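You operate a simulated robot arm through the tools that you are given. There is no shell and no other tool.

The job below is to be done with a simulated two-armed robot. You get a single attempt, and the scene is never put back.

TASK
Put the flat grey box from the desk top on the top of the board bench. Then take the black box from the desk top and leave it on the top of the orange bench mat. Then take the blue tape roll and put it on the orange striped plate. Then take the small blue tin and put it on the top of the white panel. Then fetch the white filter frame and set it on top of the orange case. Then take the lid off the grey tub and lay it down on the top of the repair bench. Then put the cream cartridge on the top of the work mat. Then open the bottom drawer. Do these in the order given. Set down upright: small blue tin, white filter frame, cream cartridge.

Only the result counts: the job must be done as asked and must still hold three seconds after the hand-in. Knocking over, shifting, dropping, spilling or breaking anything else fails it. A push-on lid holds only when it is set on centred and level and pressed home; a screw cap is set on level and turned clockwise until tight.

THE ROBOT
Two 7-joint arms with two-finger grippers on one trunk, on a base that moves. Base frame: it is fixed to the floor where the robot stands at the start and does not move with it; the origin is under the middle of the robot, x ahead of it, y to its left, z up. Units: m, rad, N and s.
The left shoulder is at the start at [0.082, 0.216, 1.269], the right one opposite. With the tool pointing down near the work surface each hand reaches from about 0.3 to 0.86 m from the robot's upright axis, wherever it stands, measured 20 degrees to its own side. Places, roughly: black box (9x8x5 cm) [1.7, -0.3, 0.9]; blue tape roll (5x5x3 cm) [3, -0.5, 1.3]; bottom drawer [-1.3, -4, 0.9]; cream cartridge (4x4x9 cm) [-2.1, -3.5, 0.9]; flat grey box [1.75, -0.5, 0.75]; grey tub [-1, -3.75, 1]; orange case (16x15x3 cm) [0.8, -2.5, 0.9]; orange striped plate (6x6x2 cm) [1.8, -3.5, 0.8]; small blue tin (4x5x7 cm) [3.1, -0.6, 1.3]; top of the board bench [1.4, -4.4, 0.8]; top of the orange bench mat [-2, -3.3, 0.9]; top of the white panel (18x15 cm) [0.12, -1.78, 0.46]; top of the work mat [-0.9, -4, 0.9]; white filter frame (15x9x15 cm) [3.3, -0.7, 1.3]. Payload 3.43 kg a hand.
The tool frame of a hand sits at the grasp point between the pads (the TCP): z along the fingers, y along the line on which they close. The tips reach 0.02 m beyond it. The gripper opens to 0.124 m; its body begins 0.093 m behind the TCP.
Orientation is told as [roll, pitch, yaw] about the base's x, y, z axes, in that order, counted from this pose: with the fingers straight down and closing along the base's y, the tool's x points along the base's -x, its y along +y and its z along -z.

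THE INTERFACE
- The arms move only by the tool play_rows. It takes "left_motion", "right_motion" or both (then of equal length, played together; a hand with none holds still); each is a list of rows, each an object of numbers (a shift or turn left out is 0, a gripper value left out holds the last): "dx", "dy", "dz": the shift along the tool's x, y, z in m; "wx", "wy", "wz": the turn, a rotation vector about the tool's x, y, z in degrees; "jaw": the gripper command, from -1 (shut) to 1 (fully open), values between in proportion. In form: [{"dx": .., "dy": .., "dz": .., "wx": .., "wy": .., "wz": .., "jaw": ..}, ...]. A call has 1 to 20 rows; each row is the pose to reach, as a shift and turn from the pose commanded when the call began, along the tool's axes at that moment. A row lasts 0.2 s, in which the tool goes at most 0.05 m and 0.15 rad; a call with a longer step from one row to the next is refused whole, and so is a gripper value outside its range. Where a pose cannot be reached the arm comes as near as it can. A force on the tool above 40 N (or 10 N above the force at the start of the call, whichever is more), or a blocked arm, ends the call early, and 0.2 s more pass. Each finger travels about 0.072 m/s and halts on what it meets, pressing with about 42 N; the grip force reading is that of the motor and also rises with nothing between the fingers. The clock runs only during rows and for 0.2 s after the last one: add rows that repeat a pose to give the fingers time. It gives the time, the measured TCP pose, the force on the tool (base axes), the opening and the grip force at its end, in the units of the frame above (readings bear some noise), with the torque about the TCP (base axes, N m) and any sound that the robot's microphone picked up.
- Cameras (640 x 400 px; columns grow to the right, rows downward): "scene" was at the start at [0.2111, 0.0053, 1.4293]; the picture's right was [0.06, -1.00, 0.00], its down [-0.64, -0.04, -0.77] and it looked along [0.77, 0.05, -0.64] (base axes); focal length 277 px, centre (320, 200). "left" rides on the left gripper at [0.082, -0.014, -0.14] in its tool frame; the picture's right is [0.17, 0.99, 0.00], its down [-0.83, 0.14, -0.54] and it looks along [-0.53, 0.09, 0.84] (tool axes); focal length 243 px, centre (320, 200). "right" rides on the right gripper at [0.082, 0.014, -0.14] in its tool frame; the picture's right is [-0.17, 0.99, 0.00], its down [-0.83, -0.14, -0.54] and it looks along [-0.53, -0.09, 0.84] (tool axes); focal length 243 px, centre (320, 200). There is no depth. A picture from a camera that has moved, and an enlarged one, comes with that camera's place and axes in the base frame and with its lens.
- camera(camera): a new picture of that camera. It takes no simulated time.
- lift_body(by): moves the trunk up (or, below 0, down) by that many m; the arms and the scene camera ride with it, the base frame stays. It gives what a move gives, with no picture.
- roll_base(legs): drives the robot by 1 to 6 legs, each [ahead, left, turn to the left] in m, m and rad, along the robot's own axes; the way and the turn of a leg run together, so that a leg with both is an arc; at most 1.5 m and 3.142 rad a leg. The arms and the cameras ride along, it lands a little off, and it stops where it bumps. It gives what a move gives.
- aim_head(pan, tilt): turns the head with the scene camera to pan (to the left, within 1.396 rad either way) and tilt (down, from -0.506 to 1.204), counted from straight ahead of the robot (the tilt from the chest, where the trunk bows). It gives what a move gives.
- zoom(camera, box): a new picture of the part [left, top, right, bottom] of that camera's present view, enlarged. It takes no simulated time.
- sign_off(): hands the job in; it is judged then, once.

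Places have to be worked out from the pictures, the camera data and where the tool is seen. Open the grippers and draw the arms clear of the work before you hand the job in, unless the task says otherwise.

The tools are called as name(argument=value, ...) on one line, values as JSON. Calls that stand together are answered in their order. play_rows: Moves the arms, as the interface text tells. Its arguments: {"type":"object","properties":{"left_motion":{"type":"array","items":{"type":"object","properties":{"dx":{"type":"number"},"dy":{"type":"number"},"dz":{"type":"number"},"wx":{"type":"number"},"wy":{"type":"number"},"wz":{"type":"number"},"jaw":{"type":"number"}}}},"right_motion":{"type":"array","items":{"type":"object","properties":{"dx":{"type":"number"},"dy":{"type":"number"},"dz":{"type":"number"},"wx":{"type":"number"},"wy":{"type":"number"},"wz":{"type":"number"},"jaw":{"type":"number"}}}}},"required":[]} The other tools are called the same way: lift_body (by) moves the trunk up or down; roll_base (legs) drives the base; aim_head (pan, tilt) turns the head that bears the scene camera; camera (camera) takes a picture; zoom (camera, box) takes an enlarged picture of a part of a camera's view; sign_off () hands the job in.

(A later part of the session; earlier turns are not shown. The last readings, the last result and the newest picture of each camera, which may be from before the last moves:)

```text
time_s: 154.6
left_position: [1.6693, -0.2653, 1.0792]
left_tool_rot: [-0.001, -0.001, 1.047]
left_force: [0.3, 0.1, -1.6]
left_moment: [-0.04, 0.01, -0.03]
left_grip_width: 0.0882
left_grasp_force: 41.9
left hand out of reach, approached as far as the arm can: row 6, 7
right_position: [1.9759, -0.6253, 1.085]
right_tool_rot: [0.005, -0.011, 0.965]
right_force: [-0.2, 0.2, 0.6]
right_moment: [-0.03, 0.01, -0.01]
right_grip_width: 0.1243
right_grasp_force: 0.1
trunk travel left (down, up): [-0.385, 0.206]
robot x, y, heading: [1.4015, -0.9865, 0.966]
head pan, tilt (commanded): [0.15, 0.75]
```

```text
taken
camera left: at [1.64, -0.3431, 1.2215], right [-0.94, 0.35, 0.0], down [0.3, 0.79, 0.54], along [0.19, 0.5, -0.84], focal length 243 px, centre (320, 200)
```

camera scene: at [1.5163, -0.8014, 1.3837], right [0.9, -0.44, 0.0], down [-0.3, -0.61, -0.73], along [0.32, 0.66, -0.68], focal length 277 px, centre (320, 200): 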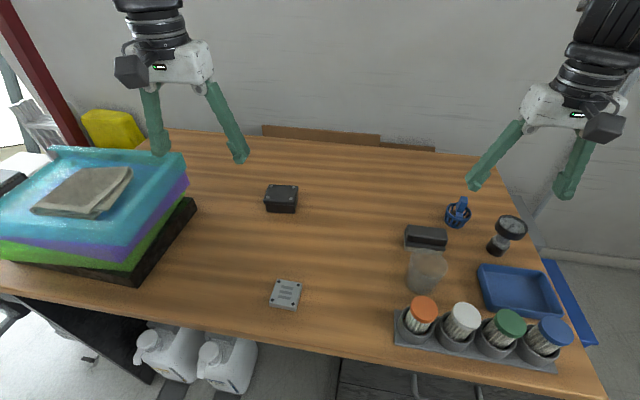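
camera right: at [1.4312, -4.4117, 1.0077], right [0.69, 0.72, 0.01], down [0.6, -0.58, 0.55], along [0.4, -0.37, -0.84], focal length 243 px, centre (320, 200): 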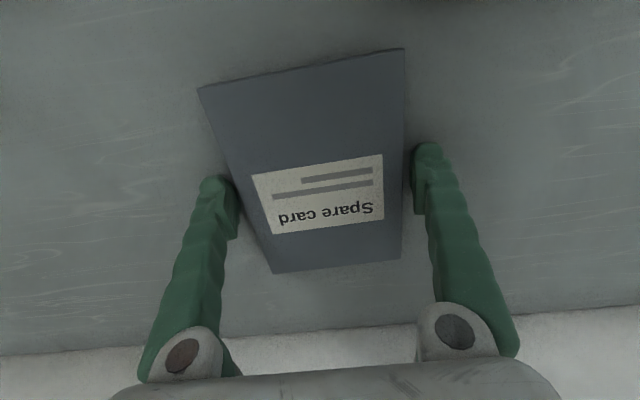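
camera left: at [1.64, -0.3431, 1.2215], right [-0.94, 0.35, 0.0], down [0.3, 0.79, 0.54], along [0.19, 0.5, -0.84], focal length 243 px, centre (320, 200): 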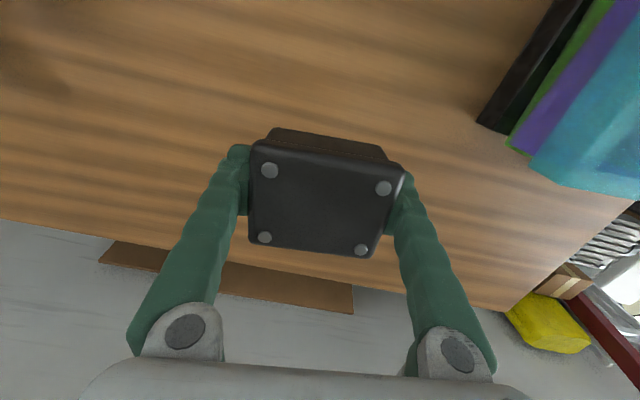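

The black box is secured (0.088 m). I retract the left hand, back off, raise the trunk, strafe out past the desk and turn around to face down the aisle.

play_rows(left_motion=[{"dx": 0.04}, {"dx": 0.08}, {"dx": 0.12}, {"dx": 0.15}, {"dx": 0.17}])

roll_base(legs=[[-0.12, 0, 0]])

lift_body(by=0.1)

roll_base(legs=[[0, -1.15, 0], [0, 0, -1.571], [0, 0, -1.571]])

```text
time_s: 155.8
left_position: [1.5826, -0.4127, 1.08]
left_tool_rot: [0.0, -0.002, 1.044]
left_force: [0.0, -0.8, -1.4]
left_moment: [-0.01, 0.0, -0.02]
left_grip_width: 0.0881
left_grasp_force: 41.5
right_position: [1.9747, -0.6274, 1.0857]
right_tool_rot: [0.006, -0.012, 0.964]
right_force: [1.0, 0.7, 0.0]
right_moment: [0.02, 0.03, 0.03]
right_grip_width: 0.124
right_grasp_force: 0.1
trunk travel left (down, up): [-0.385, 0.206]
robot x, y, heading: [1.4022, -0.9895, 0.965]
head pan, tilt (commanded): [0.15, 0.75]
```

```text
time_s: 157.2
left_position: [1.516, -0.5076, 1.0781]
left_tool_rot: [0.0, 0.0, 1.046]
left_force: [0.4, -0.2, -1.4]
left_moment: [-0.03, -0.01, 0.01]
left_grip_width: 0.0881
left_grasp_force: 42.1
right_position: [1.9091, -0.7216, 1.0843]
right_tool_rot: [0.009, -0.009, 0.963]
right_force: [0.3, 0.9, 0.1]
right_moment: [-0.02, 0.03, -0.02]
right_grip_width: 0.1239
right_grasp_force: 0.0
trunk travel left (down, up): [-0.385, 0.206]
robot x, y, heading: [1.3362, -1.0857, 0.961]
head pan, tilt (commanded): [0.15, 0.75]
```

```text
time_s: 158.5
left_position: [1.516, -0.5096, 1.1784]
left_tool_rot: [0.0, -0.001, 1.046]
left_force: [0.5, 0.1, -2.4]
left_moment: [0.01, 0.0, 0.02]
left_grip_width: 0.0879
left_grasp_force: 42.1
right_position: [1.9083, -0.7215, 1.1847]
right_tool_rot: [0.007, -0.007, 0.963]
right_force: [-0.8, 0.1, -0.5]
right_moment: [-0.03, 0.0, 0.0]
right_grip_width: 0.1241
right_grasp_force: 0.1
trunk travel left (down, up): [-0.485, 0.106]
robot x, y, heading: [1.335, -1.0844, 0.962]
head pan, tilt (commanded): [0.15, 0.75]
```

```text
time_s: 184.8
left_position: [2.1341, -2.3422, 1.1805]
left_tool_rot: [0.0, 0.0, -2.065]
left_force: [-0.9, 0.4, -3.1]
left_moment: [0.0, 0.02, -0.02]
left_grip_width: 0.0881
left_grasp_force: 42.2
right_position: [1.7334, -2.1405, 1.185]
right_tool_rot: [0.007, -0.01, -2.145]
right_force: [-0.3, 0.1, -1.0]
right_moment: [0.02, 0.01, -0.02]
right_grip_width: 0.1242
right_grasp_force: 0.0
trunk travel left (down, up): [-0.485, 0.106]
robot x, y, heading: [2.2957, -1.7595, -2.15]
head pan, tilt (commanded): [0.15, 0.75]
```

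I drive down the aisle towards the wooden end-wall bench.

roll_base(legs=[[0, 0, -0.023], [1.35, 0, 0], [1.3, 0, 0]])

aim_head(pan=0.0, tilt=0.4)

camera(camera="scene")

aim_head(pan=-0.7, tilt=0.5)

camera(camera="scene")

aim_head(pan=-1.35, tilt=0.6)

camera(camera="scene")

```text
time_s: 201.1
left_position: [0.6304, -4.5165, 1.1794]
left_tool_rot: [0.0, 0.002, -2.088]
left_force: [-0.4, -0.4, -1.4]
left_moment: [0.0, 0.0, 0.01]
left_grip_width: 0.0883
left_grasp_force: 41.8
right_position: [0.235, -4.3061, 1.1853]
right_tool_rot: [0.008, -0.011, -2.169]
right_force: [-0.3, 0.5, -0.2]
right_moment: [-0.01, -0.01, 0.01]
right_grip_width: 0.124
right_grasp_force: 0.0
trunk travel left (down, up): [-0.485, 0.106]
robot x, y, heading: [0.8001, -3.938, -2.166]
head pan, tilt (commanded): [0.15, 0.75]
```

```text
time_s: 201.9
left_position: [0.63, -4.517, 1.1792]
left_tool_rot: [0.0, 0.001, -2.088]
left_force: [0.2, 0.4, -1.2]
left_moment: [0.01, 0.02, 0.03]
left_grip_width: 0.0883
left_grasp_force: 42.8
right_position: [0.2346, -4.3068, 1.1849]
right_tool_rot: [0.008, -0.011, -2.168]
right_force: [-0.4, 0.5, 0.1]
right_moment: [0.03, 0.03, 0.03]
right_grip_width: 0.1241
right_grasp_force: 0.1
trunk travel left (down, up): [-0.485, 0.106]
robot x, y, heading: [0.8033, -3.9345, -2.165]
head pan, tilt (commanded): [0.0, 0.4]
```

```text
taken
camera scene: at [0.6943, -4.1008, 1.5219], right [-0.83, 0.56, 0.0], down [0.22, 0.32, -0.92], along [-0.52, -0.76, -0.39], focal length 277 px, centre (320, 200)
```

scene: 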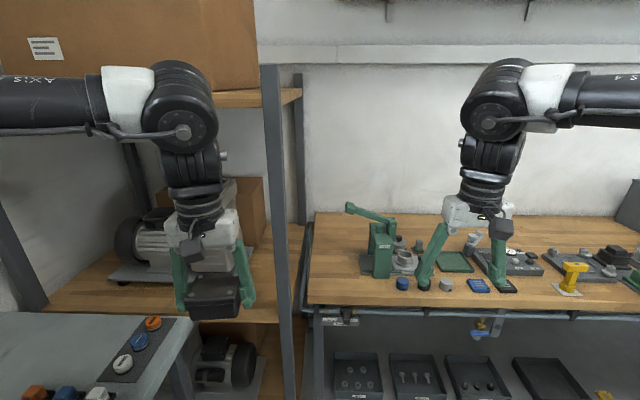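

```text
time_s: 203.0
left_position: [0.6287, -4.5164, 1.179]
left_tool_rot: [0.0, 0.0, -2.088]
left_force: [-0.2, -0.1, -2.5]
left_moment: [-0.01, 0.0, 0.0]
left_grip_width: 0.088
left_grasp_force: 42.3
right_position: [0.2348, -4.3071, 1.186]
right_tool_rot: [0.007, -0.01, -2.169]
right_force: [0.7, 0.7, 0.4]
right_moment: [0.0, 0.02, -0.02]
right_grip_width: 0.1242
right_grasp_force: 0.1
trunk travel left (down, up): [-0.485, 0.106]
robot x, y, heading: [0.8012, -3.9361, -2.167]
head pan, tilt (commanded): [-0.7, 0.499]
```

```text
taken
camera scene: at [0.659, -4.0487, 1.5129], right [-0.27, 0.96, 0.0], down [0.46, 0.13, -0.88], along [-0.85, -0.24, -0.48], focal length 277 px, centre (320, 200)
```

scene: 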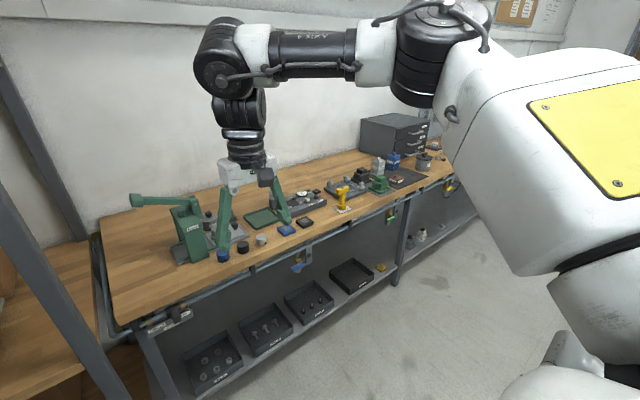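

```text
time_s: 204.1
left_position: [0.6295, -4.517, 1.1788]
left_tool_rot: [0.001, -0.001, -2.088]
left_force: [-0.5, 1.3, -1.4]
left_moment: [-0.01, -0.01, -0.01]
left_grip_width: 0.0881
left_grasp_force: 42.3
right_position: [0.2358, -4.3063, 1.1868]
right_tool_rot: [0.006, -0.012, -2.166]
right_force: [0.3, 0.2, 0.6]
right_moment: [-0.03, 0.02, 0.02]
right_grip_width: 0.124
right_grasp_force: 0.0
trunk travel left (down, up): [-0.485, 0.106]
robot x, y, heading: [0.8035, -3.9423, -2.173]
head pan, tilt (commanded): [-1.349, 0.6]
```

```text
taken
camera scene: at [0.6643, -3.9917, 1.5038], right [0.37, 0.93, 0.0], down [0.53, -0.21, -0.83], along [-0.77, 0.3, -0.56], focal length 277 px, centre (320, 200)
```

scene: 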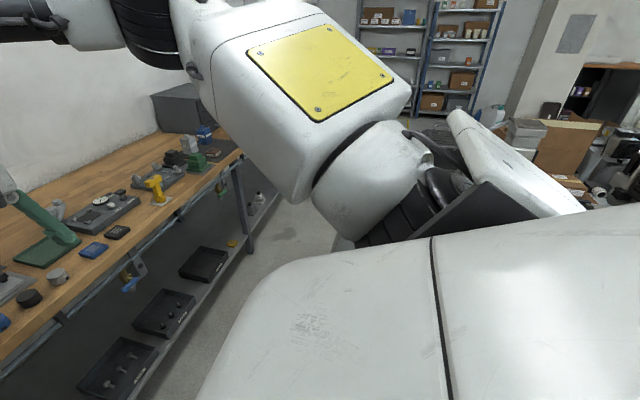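

The wooden bench runs along the end wall. I turn right to face along it and check the floor ahead before driving.

roll_base(legs=[[0, 0, -1.571]])

aim_head(pan=0.0, tilt=0.5)

camera(camera="scene")

aim_head(pan=0.4, tilt=0.4)

camera(camera="scene")

```text
time_s: 209.6
left_position: [0.2204, -3.7856, 1.1795]
left_tool_rot: [0.0, 0.0, 2.665]
left_force: [0.5, 0.8, -2.0]
left_moment: [-0.02, 0.0, 0.01]
left_grip_width: 0.0881
left_grasp_force: 41.7
right_position: [0.416, -3.384, 1.1859]
right_tool_rot: [0.007, -0.01, 2.585]
right_force: [-0.3, 1.1, 0.2]
right_moment: [-0.03, 0.02, 0.0]
right_grip_width: 0.1239
right_grasp_force: 0.0
trunk travel left (down, up): [-0.485, 0.106]
robot x, y, heading: [0.8036, -3.9375, 2.585]
head pan, tilt (commanded): [-1.349, 0.6]
```

```text
time_s: 211.1
left_position: [0.2203, -3.7862, 1.1799]
left_tool_rot: [0.001, 0.001, 2.665]
left_force: [0.5, -1.2, -2.4]
left_moment: [-0.02, -0.01, -0.03]
left_grip_width: 0.0879
left_grasp_force: 41.6
right_position: [0.4149, -3.3831, 1.1855]
right_tool_rot: [0.006, -0.011, 2.586]
right_force: [-0.3, -0.3, -0.3]
right_moment: [0.02, 0.03, 0.0]
right_grip_width: 0.1239
right_grasp_force: 0.1
trunk travel left (down, up): [-0.485, 0.106]
robot x, y, heading: [0.8071, -3.9355, 2.583]
head pan, tilt (commanded): [0.0, 0.499]
```

```text
taken
camera scene: at [0.6399, -3.8355, 1.5129], right [0.53, 0.85, 0.0], down [0.41, -0.25, -0.88], along [-0.74, 0.47, -0.48], focal length 277 px, centre (320, 200)
```

scene: 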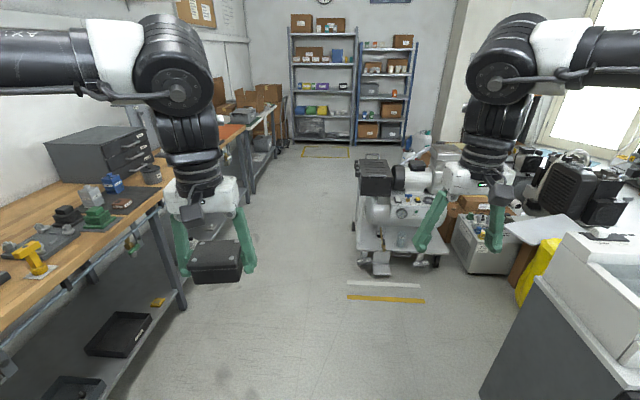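

```text
time_s: 212.0
left_position: [0.221, -3.786, 1.1788]
left_tool_rot: [0.0, 0.0, 2.665]
left_force: [0.4, -0.2, -1.8]
left_moment: [0.02, 0.0, 0.02]
left_grip_width: 0.0879
left_grasp_force: 42.4
right_position: [0.4148, -3.3832, 1.1851]
right_tool_rot: [0.007, -0.011, 2.587]
right_force: [-0.8, -0.3, -0.1]
right_moment: [0.01, 0.0, 0.0]
right_grip_width: 0.124
right_grasp_force: 0.1
trunk travel left (down, up): [-0.485, 0.106]
robot x, y, heading: [0.8046, -3.9402, 2.583]
head pan, tilt (commanded): [0.4, 0.4]
```

```text
taken
camera scene: at [0.6256, -3.869, 1.522], right [0.16, 0.99, 0.0], down [0.38, -0.06, -0.92], along [-0.91, 0.15, -0.39], focal length 277 px, centre (320, 200)
```

scene: 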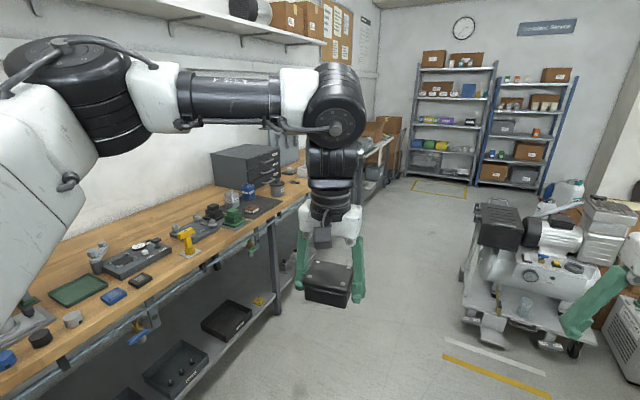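

The corridor along the bench is clear, with a compressor cart on the right. I centre in the corridor and drive on.

roll_base(legs=[[0, 0, -0.045], [0, 0.17, 0], [1.3, 0, 0]])

aim_head(pan=0.9, tilt=0.5)

camera(camera="scene")

aim_head(pan=0.2, tilt=0.5)

camera(camera="scene")

```text
time_s: 222.8
left_position: [-0.9137, -3.1696, 1.1798]
left_tool_rot: [0.0, -0.001, 2.611]
left_force: [0.5, 0.2, -1.8]
left_moment: [-0.02, -0.02, -0.01]
left_grip_width: 0.0879
left_grasp_force: 42.2
right_position: [-0.6973, -2.7782, 1.1861]
right_tool_rot: [0.005, -0.009, 2.531]
right_force: [0.9, 0.2, -0.6]
right_moment: [-0.03, -0.03, -0.02]
right_grip_width: 0.124
right_grasp_force: 0.0
trunk travel left (down, up): [-0.485, 0.106]
robot x, y, heading: [-0.3365, -3.3552, 2.534]
head pan, tilt (commanded): [0.4, 0.4]
```

```text
time_s: 223.8
left_position: [-0.9138, -3.1699, 1.1793]
left_tool_rot: [0.0, -0.001, 2.611]
left_force: [-0.3, 0.0, -1.5]
left_moment: [0.01, 0.01, 0.0]
left_grip_width: 0.088
left_grasp_force: 41.8
right_position: [-0.6982, -2.7769, 1.1851]
right_tool_rot: [0.007, -0.01, 2.532]
right_force: [-0.1, 0.3, 0.8]
right_moment: [0.01, 0.0, 0.02]
right_grip_width: 0.1237
right_grasp_force: 0.1
trunk travel left (down, up): [-0.485, 0.106]
robot x, y, heading: [-0.3418, -3.3563, 2.533]
head pan, tilt (commanded): [0.901, 0.499]
```

```text
taken
camera scene: at [-0.5101, -3.319, 1.5129], right [-0.28, 0.96, 0.0], down [0.46, 0.14, -0.88], along [-0.84, -0.25, -0.48], focal length 277 px, centre (320, 200)
```

scene: 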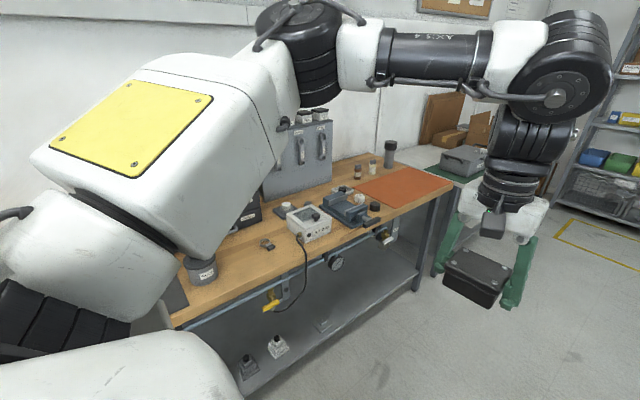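

```text
time_s: 224.8
left_position: [-0.9147, -3.1701, 1.1798]
left_tool_rot: [-0.001, 0.0, 2.611]
left_force: [-0.5, 0.5, -2.2]
left_moment: [0.01, -0.01, 0.05]
left_grip_width: 0.0882
left_grasp_force: 42.5
right_position: [-0.6989, -2.7782, 1.1847]
right_tool_rot: [0.008, -0.012, 2.531]
right_force: [0.3, 0.4, 0.4]
right_moment: [0.01, -0.03, -0.05]
right_grip_width: 0.1239
right_grasp_force: 0.0
trunk travel left (down, up): [-0.485, 0.106]
robot x, y, heading: [-0.3377, -3.3554, 2.53]
head pan, tilt (commanded): [0.201, 0.499]
```

```text
taken
camera scene: at [-0.5063, -3.257, 1.5129], right [0.4, 0.92, 0.0], down [0.44, -0.19, -0.88], along [-0.81, 0.35, -0.48], focal length 277 px, centre (320, 200)
```

scene: 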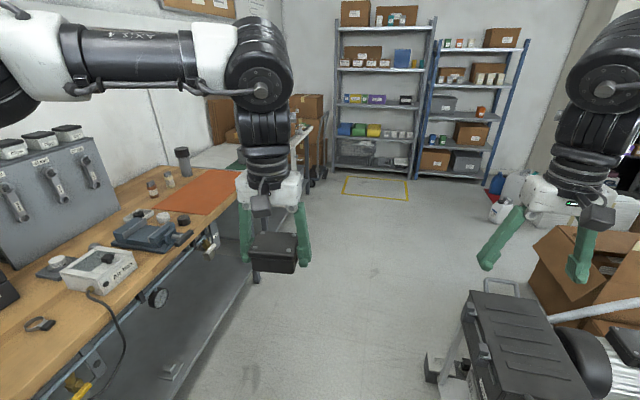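

The orange mat lies at the far end of the wooden bench with a dark bottle and small cylinders near its back. I drive on and turn to face it.

roll_base(legs=[[1.4, 0, 0], [0, 0, 1.571]])

aim_head(pan=0.15, tilt=0.65)

camera(camera="scene")

camera(camera="left")

```text
time_s: 238.8
left_position: [-1.6797, -3.1354, 1.1786]
left_tool_rot: [0.001, 0.0, -2.092]
left_force: [-0.8, 0.1, -1.6]
left_moment: [0.0, -0.03, -0.01]
left_grip_width: 0.0881
left_grasp_force: 41.8
right_position: [-2.073, -2.9245, 1.1859]
right_tool_rot: [0.009, -0.011, -2.171]
right_force: [0.4, -0.2, 1.2]
right_moment: [-0.02, 0.01, -0.01]
right_grip_width: 0.1243
right_grasp_force: 0.0
trunk travel left (down, up): [-0.485, 0.106]
robot x, y, heading: [-1.4965, -2.5599, -2.172]
head pan, tilt (commanded): [0.201, 0.499]
```

```text
time_s: 239.5
left_position: [-1.6795, -3.1351, 1.1802]
left_tool_rot: [0.0, 0.0, -2.093]
left_force: [0.0, 0.6, -2.4]
left_moment: [-0.02, 0.02, 0.02]
left_grip_width: 0.0884
left_grasp_force: 41.7
right_position: [-2.073, -2.9231, 1.1856]
right_tool_rot: [0.006, -0.011, -2.173]
right_force: [0.5, 0.6, -0.4]
right_moment: [0.02, 0.01, 0.02]
right_grip_width: 0.1239
right_grasp_force: 0.0
trunk travel left (down, up): [-0.485, 0.106]
robot x, y, heading: [-1.501, -2.5548, -2.174]
head pan, tilt (commanded): [0.15, 0.649]
```

```text
taken
camera scene: at [-1.5978, -2.7214, 1.4996], right [-0.9, 0.44, 0.0], down [0.26, 0.54, -0.8], along [-0.35, -0.72, -0.6], focal length 277 px, centre (320, 200)
```

scene: 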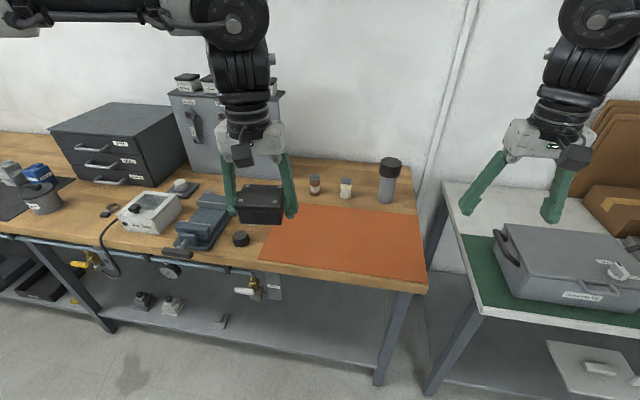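

```text
taken
camera left: at [-1.6499, -3.0573, 1.3208], right [0.94, -0.35, 0.0], down [-0.29, -0.79, 0.54], along [-0.19, -0.51, -0.84], focal length 243 px, centre (320, 200)
```

left: 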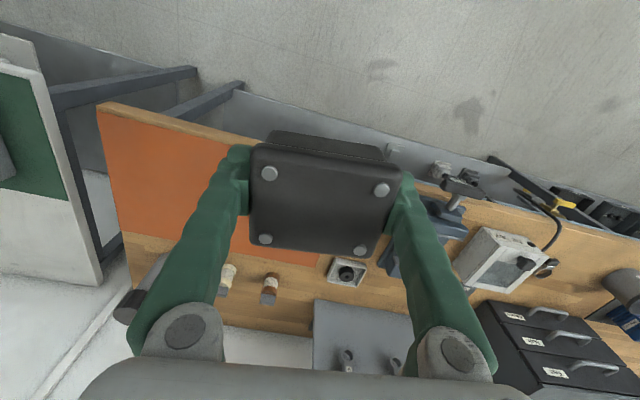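

The mat spans roughly 0.46 × 0.30 m centred near (-1.95, -3.26). I'll set the black box on its left-centre part; I roll 0.14 m closer and move the left hand over that spot.

roll_base(legs=[[0.14, 0, 0]])

camera(camera="scene")

camera(camera="left")

```text
time_s: 241.0
left_position: [-1.7566, -3.2484, 1.1811]
left_tool_rot: [-0.001, -0.004, -2.092]
left_force: [1.2, 0.5, -1.8]
left_moment: [0.0, 0.01, 0.01]
left_grip_width: 0.0883
left_grasp_force: 41.9
right_position: [-2.1493, -3.0358, 1.188]
right_tool_rot: [0.007, -0.013, -2.171]
right_force: [-0.5, 0.3, -0.3]
right_moment: [0.0, 0.04, -0.02]
right_grip_width: 0.124
right_grasp_force: 0.0
trunk travel left (down, up): [-0.485, 0.106]
robot x, y, heading: [-1.5774, -2.6721, -2.173]
head pan, tilt (commanded): [0.15, 0.649]
```

```text
taken
camera scene: at [-1.675, -2.8335, 1.5], right [-0.9, 0.44, 0.0], down [0.26, 0.54, -0.8], along [-0.35, -0.72, -0.6], focal length 277 px, centre (320, 200)
```

scene: 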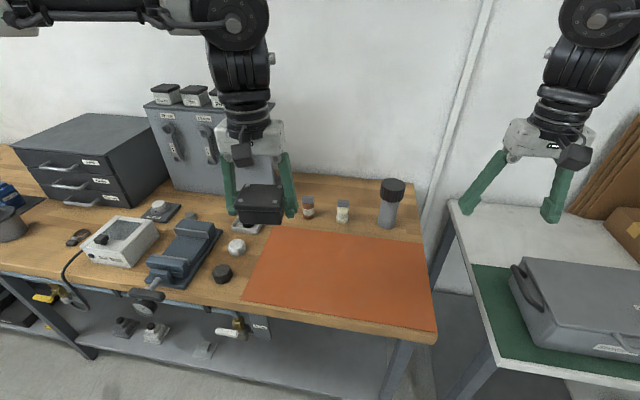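

```text
taken
camera left: at [-1.7274, -3.1698, 1.3222], right [0.94, -0.35, 0.0], down [-0.29, -0.79, 0.54], along [-0.19, -0.51, -0.84], focal length 243 px, centre (320, 200)
```

left: 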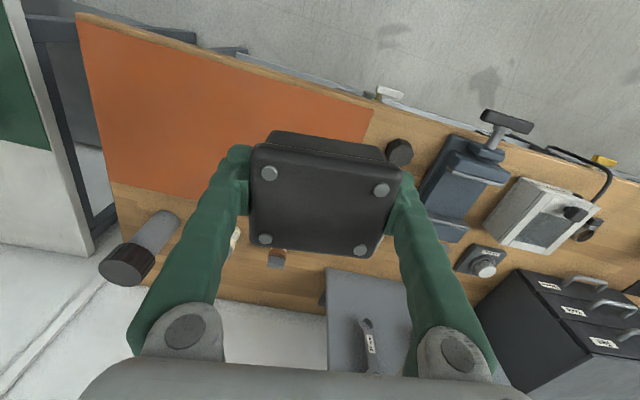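

Triangulation gives the mat top at z≈0.88. I move the box over the mat's left-centre and lower it to just above the surface.

play_rows(left_motion=[{"dx": -0.035, "dy": -0.02, "dz": 0.01}, {"dx": -0.07, "dy": -0.04, "dz": 0.02}, {"dx": -0.1, "dy": -0.0596, "dz": 0.04}, {"dx": -0.1018, "dy": -0.0596, "dz": 0.08}, {"dx": -0.1018, "dy": -0.0596, "dz": 0.12}, {"dx": -0.1018, "dy": -0.0596, "dz": 0.16}, {"dx": -0.1018, "dy": -0.0596, "dz": 0.2}, {"dx": -0.1018, "dy": -0.0596, "dz": 0.235}, {"dx": -0.1018, "dy": -0.0596, "dz": 0.235}])

camera(camera="scene")

camera(camera="left")

```text
time_s: 243.0
left_position: [-1.8616, -3.3084, 0.9441]
left_tool_rot: [-0.001, -0.002, -2.093]
left_force: [-0.2, 0.5, -1.4]
left_moment: [-0.01, 0.0, -0.03]
left_grip_width: 0.088
left_grasp_force: 42.1
right_position: [-2.1515, -3.0378, 1.1868]
right_tool_rot: [0.007, -0.011, -2.174]
right_force: [0.2, -0.2, -0.8]
right_moment: [-0.02, 0.02, 0.04]
right_grip_width: 0.1241
right_grasp_force: 0.1
trunk travel left (down, up): [-0.485, 0.106]
robot x, y, heading: [-1.5803, -2.6729, -2.177]
head pan, tilt (commanded): [0.15, 0.649]
```

```text
taken
camera scene: at [-1.6769, -2.8354, 1.4996], right [-0.9, 0.44, 0.0], down [0.26, 0.54, -0.8], along [-0.35, -0.72, -0.6], focal length 277 px, centre (320, 200)
```

scene: 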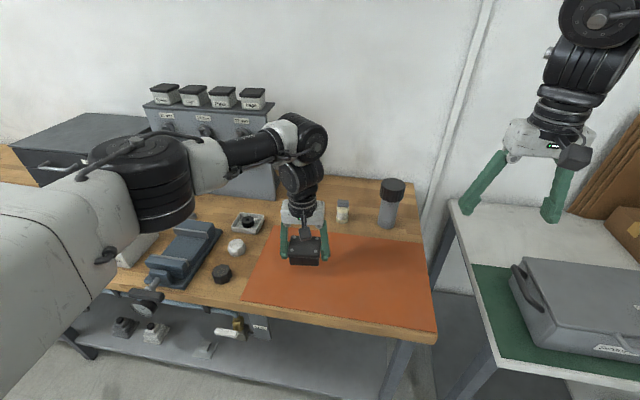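

```text
taken
camera left: at [-1.833, -3.2302, 1.0859], right [0.94, -0.35, 0.0], down [-0.29, -0.79, 0.54], along [-0.19, -0.51, -0.84], focal length 243 px, centre (320, 200)
```

left: 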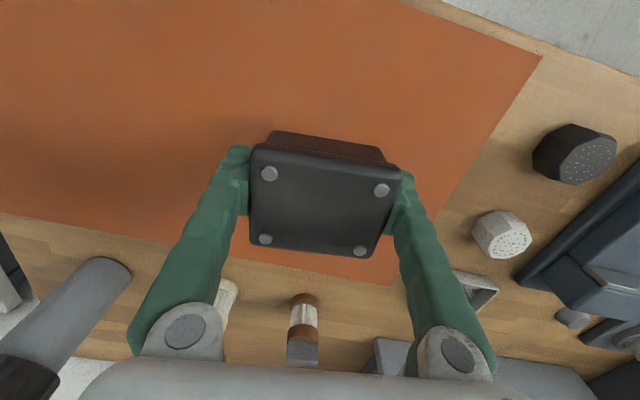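

The box is above the mat. I lower slowly until contact.

play_rows(left_motion=[{"dz": 0.01}, {"dz": 0.018}, {"dz": 0.024}, {"dz": 0.03}, {"dz": 0.036}, {"dz": 0.042}, {"dz": 0.048}])

camera(camera="left")

```text
time_s: 244.6
left_position: [-1.8599, -3.3087, 0.8972]
left_tool_rot: [0.0, -0.002, -2.094]
left_force: [-0.5, -0.7, -1.5]
left_moment: [-0.03, -0.01, 0.01]
left_grip_width: 0.0885
left_grasp_force: 42.1
right_position: [-2.1521, -3.0373, 1.186]
right_tool_rot: [0.006, -0.01, -2.172]
right_force: [0.5, 0.3, -0.6]
right_moment: [0.0, -0.01, 0.0]
right_grip_width: 0.124
right_grasp_force: 0.0
trunk travel left (down, up): [-0.485, 0.106]
robot x, y, heading: [-1.5782, -2.6737, -2.175]
head pan, tilt (commanded): [0.15, 0.649]
```

```text
taken
camera left: at [-1.8319, -3.23, 1.0383], right [0.94, -0.35, 0.0], down [-0.29, -0.79, 0.54], along [-0.19, -0.51, -0.84], focal length 243 px, centre (320, 200)
```

left: 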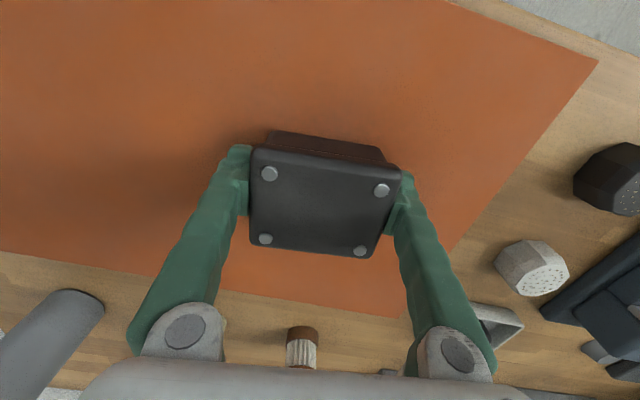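

No contact yet at TCP z=0.897. I keep lowering in small steps.

play_rows(left_motion=[{"dz": 0.005}, {"dz": 0.01}, {"dz": 0.015}, {"dz": 0.02}, {"dz": 0.025}, {"dz": 0.03}])

camera(camera="left")

```text
time_s: 245.5
left_position: [-1.8607, -3.308, 0.8882]
left_tool_rot: [-0.003, -0.008, -2.092]
left_force: [8.5, 10.6, 24.6]
left_moment: [-0.63, 0.13, 0.24]
left_grip_width: 0.0881
left_grasp_force: 42.1
right_position: [-2.15, -3.0356, 1.1891]
right_tool_rot: [0.01, -0.013, -2.171]
right_force: [-0.5, -0.3, -0.6]
right_moment: [0.02, -0.05, -0.03]
right_grip_width: 0.1242
right_grasp_force: 0.1
trunk travel left (down, up): [-0.485, 0.106]
robot x, y, heading: [-1.5823, -2.6721, -2.174]
head pan, tilt (commanded): [0.15, 0.649]
stopped in row 4 (left hand): the force on the tool passed its limit at 46 N (the readings are from after the stop); the commanded pose is now the measured one
```

```text
taken
camera left: at [-1.8313, -3.2293, 1.0297], right [0.94, -0.35, 0.0], down [-0.29, -0.79, 0.54], along [-0.19, -0.51, -0.84], focal length 243 px, centre (320, 200)
```

left: 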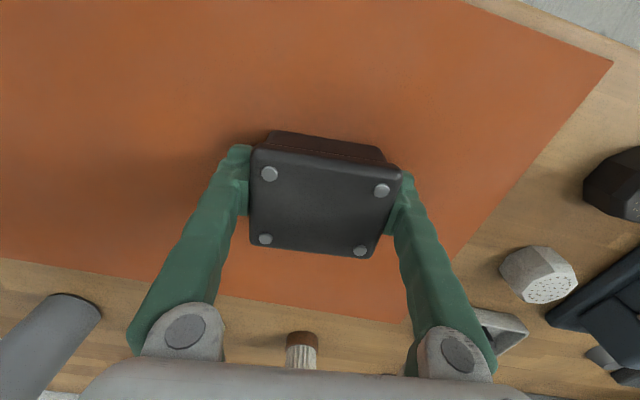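

Contact made at TCP z≈0.888. I relieve a couple of mm, open and lift away.

play_rows(left_motion=[{"dz": -0.002, "jaw": 0.2}, {"dz": -0.002, "jaw": 0.7}, {"dz": -0.002, "jaw": 1.0}, {"dz": -0.002, "jaw": 1.0}])

play_rows(left_motion=[{"dz": -0.02}, {"dz": -0.06}, {"dz": -0.1}, {"dz": -0.14}, {"dz": -0.18}, {"dz": -0.22}, {"dx": 0.03, "dz": -0.25}, {"dx": 0.07, "dz": -0.27}, {"dx": 0.1, "dz": -0.27}])

camera(camera="scene")

```text
time_s: 246.5
left_position: [-1.8634, -3.3111, 0.8864]
left_tool_rot: [-0.003, -0.007, -2.092]
left_force: [0.8, -0.4, 0.2]
left_moment: [0.03, 0.01, 0.03]
left_grip_width: 0.1241
left_grasp_force: 0.0
right_position: [-2.1512, -3.0394, 1.1859]
right_tool_rot: [0.006, -0.011, -2.172]
right_force: [0.5, -0.1, -0.4]
right_moment: [0.02, -0.07, 0.01]
right_grip_width: 0.1237
right_grasp_force: 0.1
trunk travel left (down, up): [-0.485, 0.106]
robot x, y, heading: [-1.5767, -2.6721, -2.173]
head pan, tilt (commanded): [0.15, 0.649]
```

```text
time_s: 248.5
left_position: [-1.8125, -3.2225, 1.1585]
left_tool_rot: [-0.004, -0.005, -2.093]
left_force: [-0.5, 0.4, -0.4]
left_moment: [0.04, 0.03, -0.01]
left_grip_width: 0.1239
left_grasp_force: 0.0
right_position: [-2.1501, -3.0373, 1.1874]
right_tool_rot: [0.006, -0.009, -2.171]
right_force: [0.3, -0.2, 0.3]
right_moment: [0.01, -0.02, -0.01]
right_grip_width: 0.1242
right_grasp_force: 0.0
trunk travel left (down, up): [-0.485, 0.106]
robot x, y, heading: [-1.5801, -2.6722, -2.171]
head pan, tilt (commanded): [0.15, 0.649]
```

```text
taken
camera scene: at [-1.6764, -2.8355, 1.4995], right [-0.9, 0.44, 0.0], down [0.26, 0.54, -0.8], along [-0.35, -0.72, -0.6], focal length 277 px, centre (320, 200)
```

scene: 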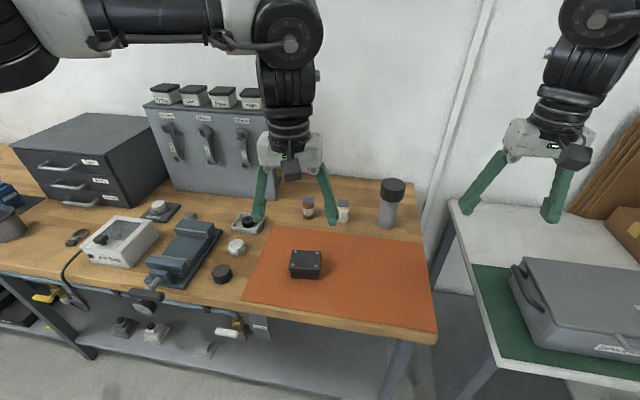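

Step 2 is done: the black box sits on the orange mat. I back off and drive back along the corridor and aisle towards the wall shelf for the blue tape roll.

roll_base(legs=[[-0.14, 0, 0], [0, 0, 1.571], [1.33, 0, 0], [1.33, 0, 0]])

aim_head(pan=0.0, tilt=0.5)

camera(camera="scene")

```text
time_s: 270.8
left_position: [1.1851, -4.357, 1.1583]
left_tool_rot: [-0.001, -0.004, -0.545]
left_force: [-0.8, -0.4, 0.1]
left_moment: [-0.04, 0.0, -0.01]
left_grip_width: 0.1239
left_grasp_force: 0.1
right_position: [0.9906, -4.6918, 1.1868]
right_tool_rot: [0.006, -0.01, -0.626]
right_force: [0.6, -0.6, -0.1]
right_moment: [0.0, -0.02, -0.02]
right_grip_width: 0.124
right_grasp_force: 0.0
trunk travel left (down, up): [-0.485, 0.106]
robot x, y, heading: [0.6409, -4.114, -0.622]
head pan, tilt (commanded): [0.15, 0.649]
```

```text
time_s: 271.5
left_position: [1.1847, -4.3567, 1.1578]
left_tool_rot: [-0.002, -0.005, -0.542]
left_force: [-0.4, 0.1, -1.0]
left_moment: [0.02, -0.02, -0.02]
left_grip_width: 0.124
left_grasp_force: 0.1
right_position: [0.9908, -4.6916, 1.1863]
right_tool_rot: [0.006, -0.011, -0.625]
right_force: [-1.2, 0.4, -0.3]
right_moment: [-0.02, 0.02, 0.02]
right_grip_width: 0.1242
right_grasp_force: 0.1
trunk travel left (down, up): [-0.485, 0.106]
robot x, y, heading: [0.6365, -4.1106, -0.625]
head pan, tilt (commanded): [0.0, 0.499]
```

```text
taken
camera scene: at [0.7968, -4.2248, 1.5128], right [-0.59, -0.81, 0.0], down [-0.39, 0.28, -0.88], along [0.71, -0.51, -0.48], focal length 277 px, centre (320, 200)
```

scene: 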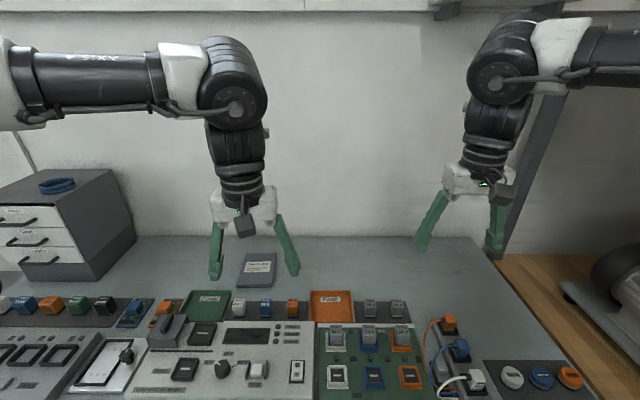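

I turn left and drive up the aisle to the shelf area.

roll_base(legs=[[0, 0, 1.594], [1.45, 0, 0], [1.45, 0, 0]])

aim_head(pan=0.0, tilt=0.35)

camera(camera="scene")

```text
time_s: 294.1
left_position: [2.4441, -1.1837, 1.1597]
left_tool_rot: [-0.001, -0.006, 1.072]
left_force: [0.1, 0.2, 1.1]
left_moment: [0.01, -0.02, 0.01]
left_grip_width: 0.1239
left_grasp_force: 0.1
right_position: [2.7867, -1.3614, 1.1875]
right_tool_rot: [0.007, -0.011, 0.992]
right_force: [0.7, -0.1, 0.1]
right_moment: [0.03, 0.01, -0.03]
right_grip_width: 0.1242
right_grasp_force: 0.1
trunk travel left (down, up): [-0.485, 0.106]
robot x, y, heading: [2.2254, -1.7385, 0.996]
head pan, tilt (commanded): [0.0, 0.499]
```

```text
time_s: 294.8
left_position: [2.4451, -1.1831, 1.1595]
left_tool_rot: [-0.002, -0.006, 1.071]
left_force: [-0.6, 0.0, -0.3]
left_moment: [-0.01, 0.03, 0.0]
left_grip_width: 0.1241
left_grasp_force: 0.1
right_position: [2.7869, -1.3611, 1.1859]
right_tool_rot: [0.008, -0.012, 0.991]
right_force: [0.2, 0.0, -0.3]
right_moment: [-0.02, 0.01, 0.01]
right_grip_width: 0.1243
right_grasp_force: 0.0
trunk travel left (down, up): [-0.485, 0.106]
robot x, y, heading: [2.2264, -1.7397, 0.991]
head pan, tilt (commanded): [0.0, 0.351]
```

```text
taken
camera scene: at [2.3312, -1.5746, 1.5265], right [0.84, -0.55, 0.0], down [-0.19, -0.29, -0.94], along [0.51, 0.79, -0.34], focal length 277 px, centre (320, 200)
```

scene: 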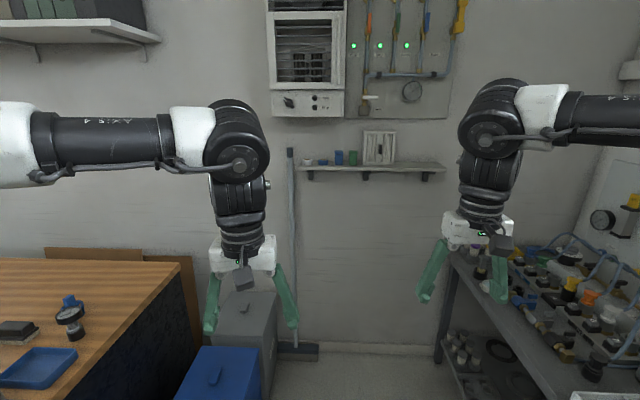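

I align and move forward 0.45 m and slightly right, stopping short of the bins, then raise the trunk fully to look at the shelf.

roll_base(legs=[[0, 0, -0.022], [0.0, -0.12, 0], [0.45, 0, 0]])

lift_body(by=0.1)

aim_head(pan=0.0, tilt=0.3)

camera(camera="scene")

zoom(camera="scene", box=[240, 120, 432, 240])

```text
time_s: 300.3
left_position: [2.8059, -0.8819, 1.16]
left_tool_rot: [-0.002, -0.006, 1.055]
left_force: [1.2, 0.1, -0.1]
left_moment: [-0.01, 0.03, -0.03]
left_grip_width: 0.124
left_grasp_force: 0.0
right_position: [3.147, -1.0658, 1.1866]
right_tool_rot: [0.006, -0.012, 0.976]
right_force: [-0.2, 0.6, 0.9]
right_moment: [0.01, -0.01, 0.03]
right_grip_width: 0.124
right_grasp_force: 0.0
trunk travel left (down, up): [-0.485, 0.106]
robot x, y, heading: [2.5786, -1.4347, 0.978]
head pan, tilt (commanded): [0.0, 0.351]
```

```text
time_s: 301.6
left_position: [2.8089, -0.8802, 1.2562]
left_tool_rot: [-0.002, -0.002, 1.055]
left_force: [0.7, 0.1, -0.9]
left_moment: [-0.04, 0.03, -0.04]
left_grip_width: 0.1241
left_grasp_force: 0.0
right_position: [3.1475, -1.0645, 1.283]
right_tool_rot: [0.007, -0.005, 0.975]
right_force: [0.3, 0.1, 0.1]
right_moment: [-0.03, 0.01, 0.0]
right_grip_width: 0.1242
right_grasp_force: 0.1
trunk travel left (down, up): [-0.585, 0.006]
robot x, y, heading: [2.5782, -1.4334, 0.977]
head pan, tilt (commanded): [0.0, 0.351]
```

```text
time_s: 302.3
left_position: [2.8074, -0.8812, 1.2572]
left_tool_rot: [-0.001, -0.005, 1.055]
left_force: [0.7, -0.1, -0.9]
left_moment: [0.0, -0.01, 0.0]
left_grip_width: 0.1238
left_grasp_force: 0.1
right_position: [3.1481, -1.0634, 1.2872]
right_tool_rot: [0.006, -0.01, 0.975]
right_force: [-0.7, -0.7, -0.6]
right_moment: [-0.02, 0.04, 0.01]
right_grip_width: 0.1237
right_grasp_force: 0.0
trunk travel left (down, up): [-0.585, 0.006]
robot x, y, heading: [2.5795, -1.4342, 0.974]
head pan, tilt (commanded): [0.0, 0.3]
```

```text
taken
camera scene: at [2.6389, -1.3437, 1.6455], right [0.83, -0.56, 0.0], down [-0.17, -0.24, -0.96], along [0.54, 0.79, -0.3], focal length 277 px, centre (320, 200)
```

scene: 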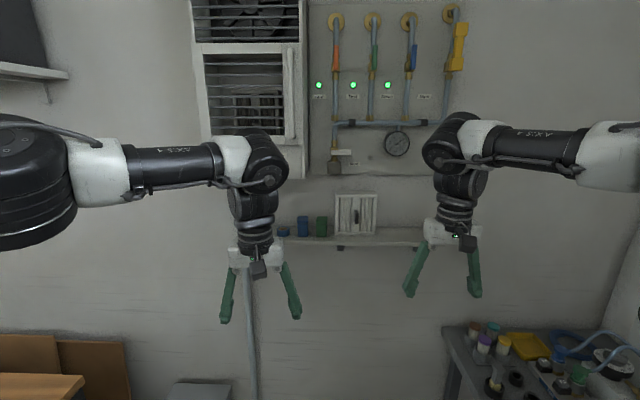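

```text
3.33 times, centred on (336, 180) of scene
camera zoom: at [2.6389, -1.3437, 1.6455], right [0.83, -0.56, 0.0], down [-0.17, -0.24, -0.96], along [0.54, 0.79, -0.3], focal length 924 px, centre (267, 267)
```

zoom: 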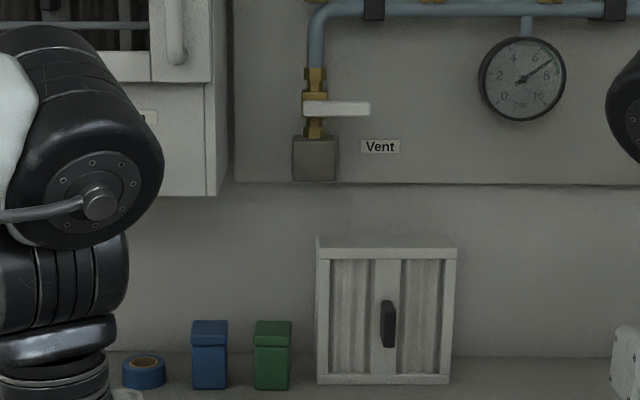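

The filter unit overhangs the tapes by a little, so I'll grasp with the left hand tilted forward ~40° from vertical. I retract the right hand, tilt the left tool in place, then roll 0.16 m closer.

play_rows(left_motion=[{"wy": -8}, {"wy": -16}, {"wy": -24}, {"wy": -32}, {"wy": -40}, {"wy": -40}], right_motion=[{"dx": 0.03}, {"dx": 0.06}, {"dx": 0.09}, {"dx": 0.11}, {"dx": 0.12}, {"dx": 0.12}])

roll_base(legs=[[0.16, 0, 0]])

camera(camera="left")

camera(camera="scene")

```text
time_s: 303.7
left_position: [2.8245, -0.8333, 1.2566]
left_tool_rot: [-0.003, -0.703, 1.051]
left_force: [-0.2, -0.3, 0.0]
left_moment: [-0.01, -0.02, 0.04]
left_grip_width: 0.1244
left_grasp_force: 0.0
left hand out of reach, approached as far as the arm can: row 4, 5, 6
right_position: [3.0809, -1.1639, 1.2851]
right_tool_rot: [0.008, -0.01, 0.978]
right_force: [0.3, 0.3, -0.3]
right_moment: [-0.01, 0.05, 0.0]
right_grip_width: 0.1239
right_grasp_force: 0.1
trunk travel left (down, up): [-0.585, 0.006]
robot x, y, heading: [2.5789, -1.4315, 0.97]
head pan, tilt (commanded): [0.0, 0.3]
```

```text
time_s: 305.3
left_position: [2.9112, -0.7046, 1.2592]
left_tool_rot: [-0.002, -0.705, 1.054]
left_force: [-1.0, -0.2, 0.5]
left_moment: [-0.03, -0.02, 0.01]
left_grip_width: 0.1238
left_grasp_force: 0.1
right_position: [3.1675, -1.0354, 1.2873]
right_tool_rot: [0.008, -0.014, 0.977]
right_force: [-0.6, -1.0, 0.1]
right_moment: [0.02, -0.05, -0.03]
right_grip_width: 0.1242
right_grasp_force: 0.1
trunk travel left (down, up): [-0.585, 0.006]
robot x, y, heading: [2.6675, -1.3011, 0.973]
head pan, tilt (commanded): [0.0, 0.3]
```

```text
taken
camera left: at [2.847, -0.8434, 1.3142], right [-0.92, 0.38, -0.11], down [0.02, 0.32, 0.95], along [0.4, 0.87, -0.3], focal length 243 px, centre (320, 200)
```

left: 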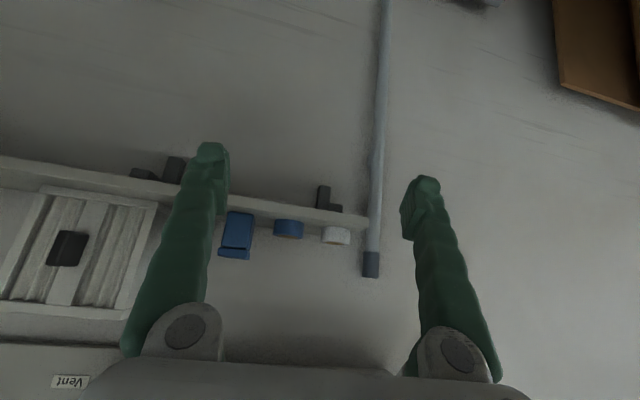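

```text
taken
camera scene: at [2.7256, -1.2156, 1.646], right [0.83, -0.56, 0.0], down [-0.16, -0.24, -0.96], along [0.54, 0.79, -0.29], focal length 277 px, centre (320, 200)
```

scene: 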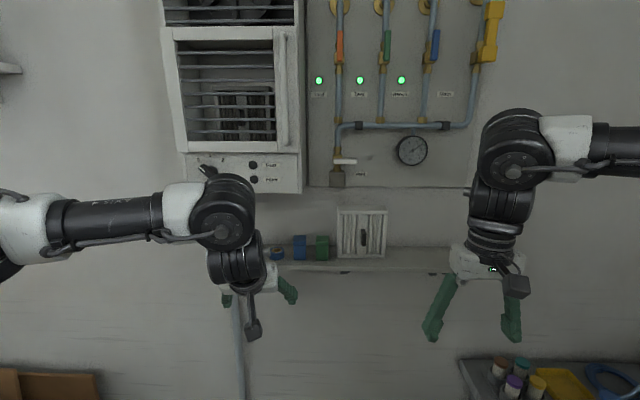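

The left camera now sees the shelf (upside down): white tape, blue tape, blue tin. I zoom both views for triangulation.

zoom(camera="left", box=[220, 190, 380, 290])

zoom(camera="scene", box=[250, 190, 410, 290])

```text
4.00 times, centred on (300, 240) of left
camera zoom: at [2.847, -0.8434, 1.3142], right [-0.92, 0.38, -0.11], down [0.02, 0.32, 0.95], along [0.4, 0.87, -0.3], focal length 970 px, centre (400, 40)
```

zoom: 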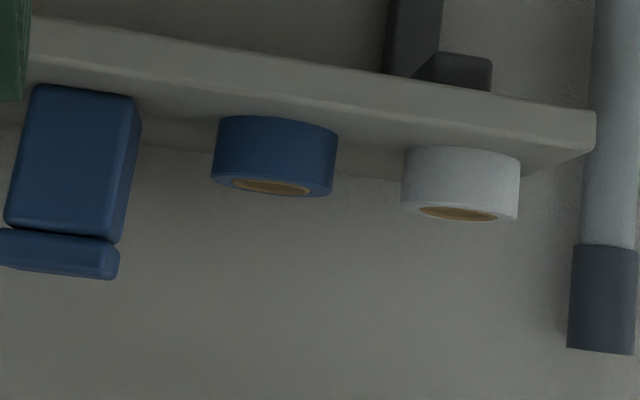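

```text
4.00 times, centred on (330, 240) of scene
camera zoom: at [2.7256, -1.2156, 1.646], right [0.83, -0.56, 0.0], down [-0.16, -0.24, -0.96], along [0.54, 0.79, -0.29], focal length 1109 px, centre (280, 40)
```

zoom: 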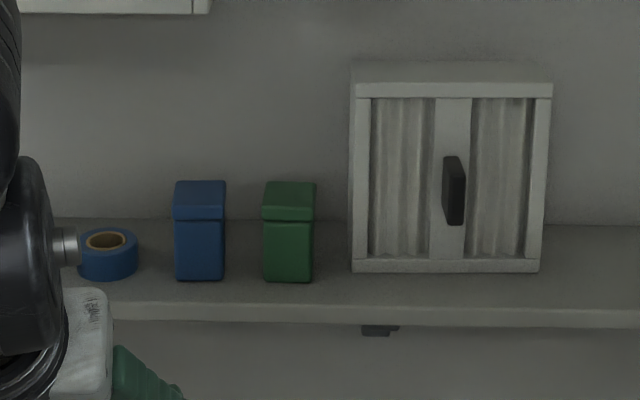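

Triangulation puts the tape at about (3.05, -0.50), top z≈1.254, with only ~2.5 cm gaps to its neighbours – too tight for the open fingers. I'll first hook the tape forward with closed fingertips; I close the left gripper, tilt to 50° and come nearer for a better look.

play_rows(left_motion=[{"dx": -0.025, "dy": -0.005, "dz": 0.006, "wx": 0.8, "wy": -2.5, "wz": 0.9, "jaw": -1}, {"dx": -0.05, "dy": -0.01, "dz": 0.012, "wx": 1.6, "wy": -5, "wz": 1.8}, {"dx": -0.08, "dy": -0.015, "dz": 0.02, "wx": 2.4, "wy": -7.5, "wz": 2.8}, {"dx": -0.1086, "dy": -0.02, "dz": 0.0267, "wx": 3.1, "wy": -10, "wz": 3.7}, {"dx": -0.1086, "dy": -0.02, "dz": 0.0267, "wx": 3.1, "wy": -10, "wz": 3.7}, {"dx": -0.1086, "dy": -0.02, "dz": 0.0267, "wx": 3.1, "wy": -10, "wz": 3.7}])

camera(camera="left")

zoom(camera="scene", box=[200, 190, 360, 290])

```text
time_s: 306.7
left_position: [2.9817, -0.6233, 1.3074]
left_tool_rot: [0.006, -0.877, 0.962]
left_force: [-1.0, -0.2, 1.4]
left_moment: [0.02, -0.02, 0.03]
left_grip_width: 0.0002
left_grasp_force: 33.9
right_position: [3.1699, -1.0325, 1.2852]
right_tool_rot: [0.008, -0.011, 0.978]
right_force: [-0.4, -0.4, -0.3]
right_moment: [0.01, -0.01, -0.01]
right_grip_width: 0.1239
right_grasp_force: 0.1
trunk travel left (down, up): [-0.585, 0.006]
robot x, y, heading: [2.6703, -1.3008, 0.974]
head pan, tilt (commanded): [0.0, 0.3]
```

```text
taken
camera left: at [2.9015, -0.7635, 1.3345], right [-0.87, 0.47, -0.12], down [-0.04, 0.17, 0.98], along [0.49, 0.86, -0.13], focal length 243 px, centre (320, 200)
```

left: 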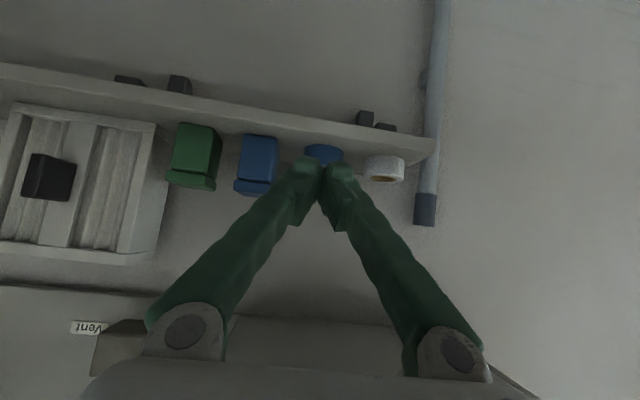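

```text
4.00 times, centred on (280, 240) of scene
camera zoom: at [2.728, -1.2123, 1.6456], right [0.83, -0.56, 0.0], down [-0.17, -0.24, -0.96], along [0.54, 0.79, -0.3], focal length 1109 px, centre (480, 40)
```

zoom: 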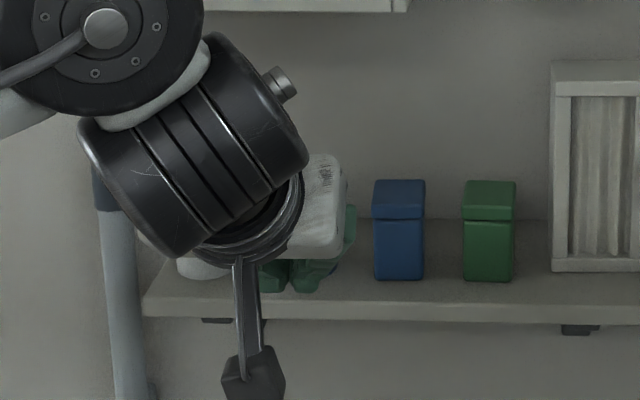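

The fingertips point right at the tape. I zoom the left view for precise position estimates.

zoom(camera="left", box=[220, 110, 420, 235])

```text
3.20 times, centred on (320, 172) of left
camera zoom: at [2.9015, -0.7635, 1.3345], right [-0.87, 0.47, -0.12], down [-0.04, 0.17, 0.98], along [0.49, 0.86, -0.13], focal length 776 px, centre (320, 288)
```

zoom: 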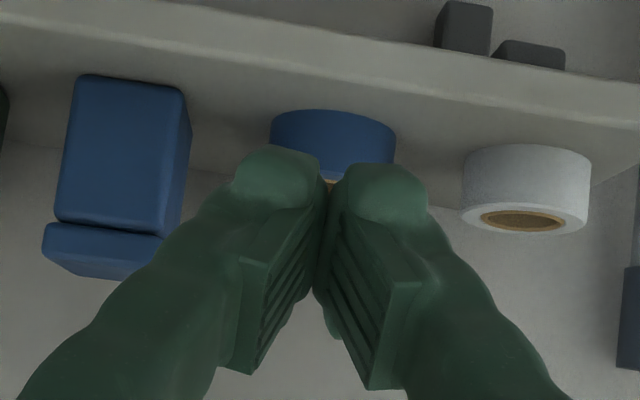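

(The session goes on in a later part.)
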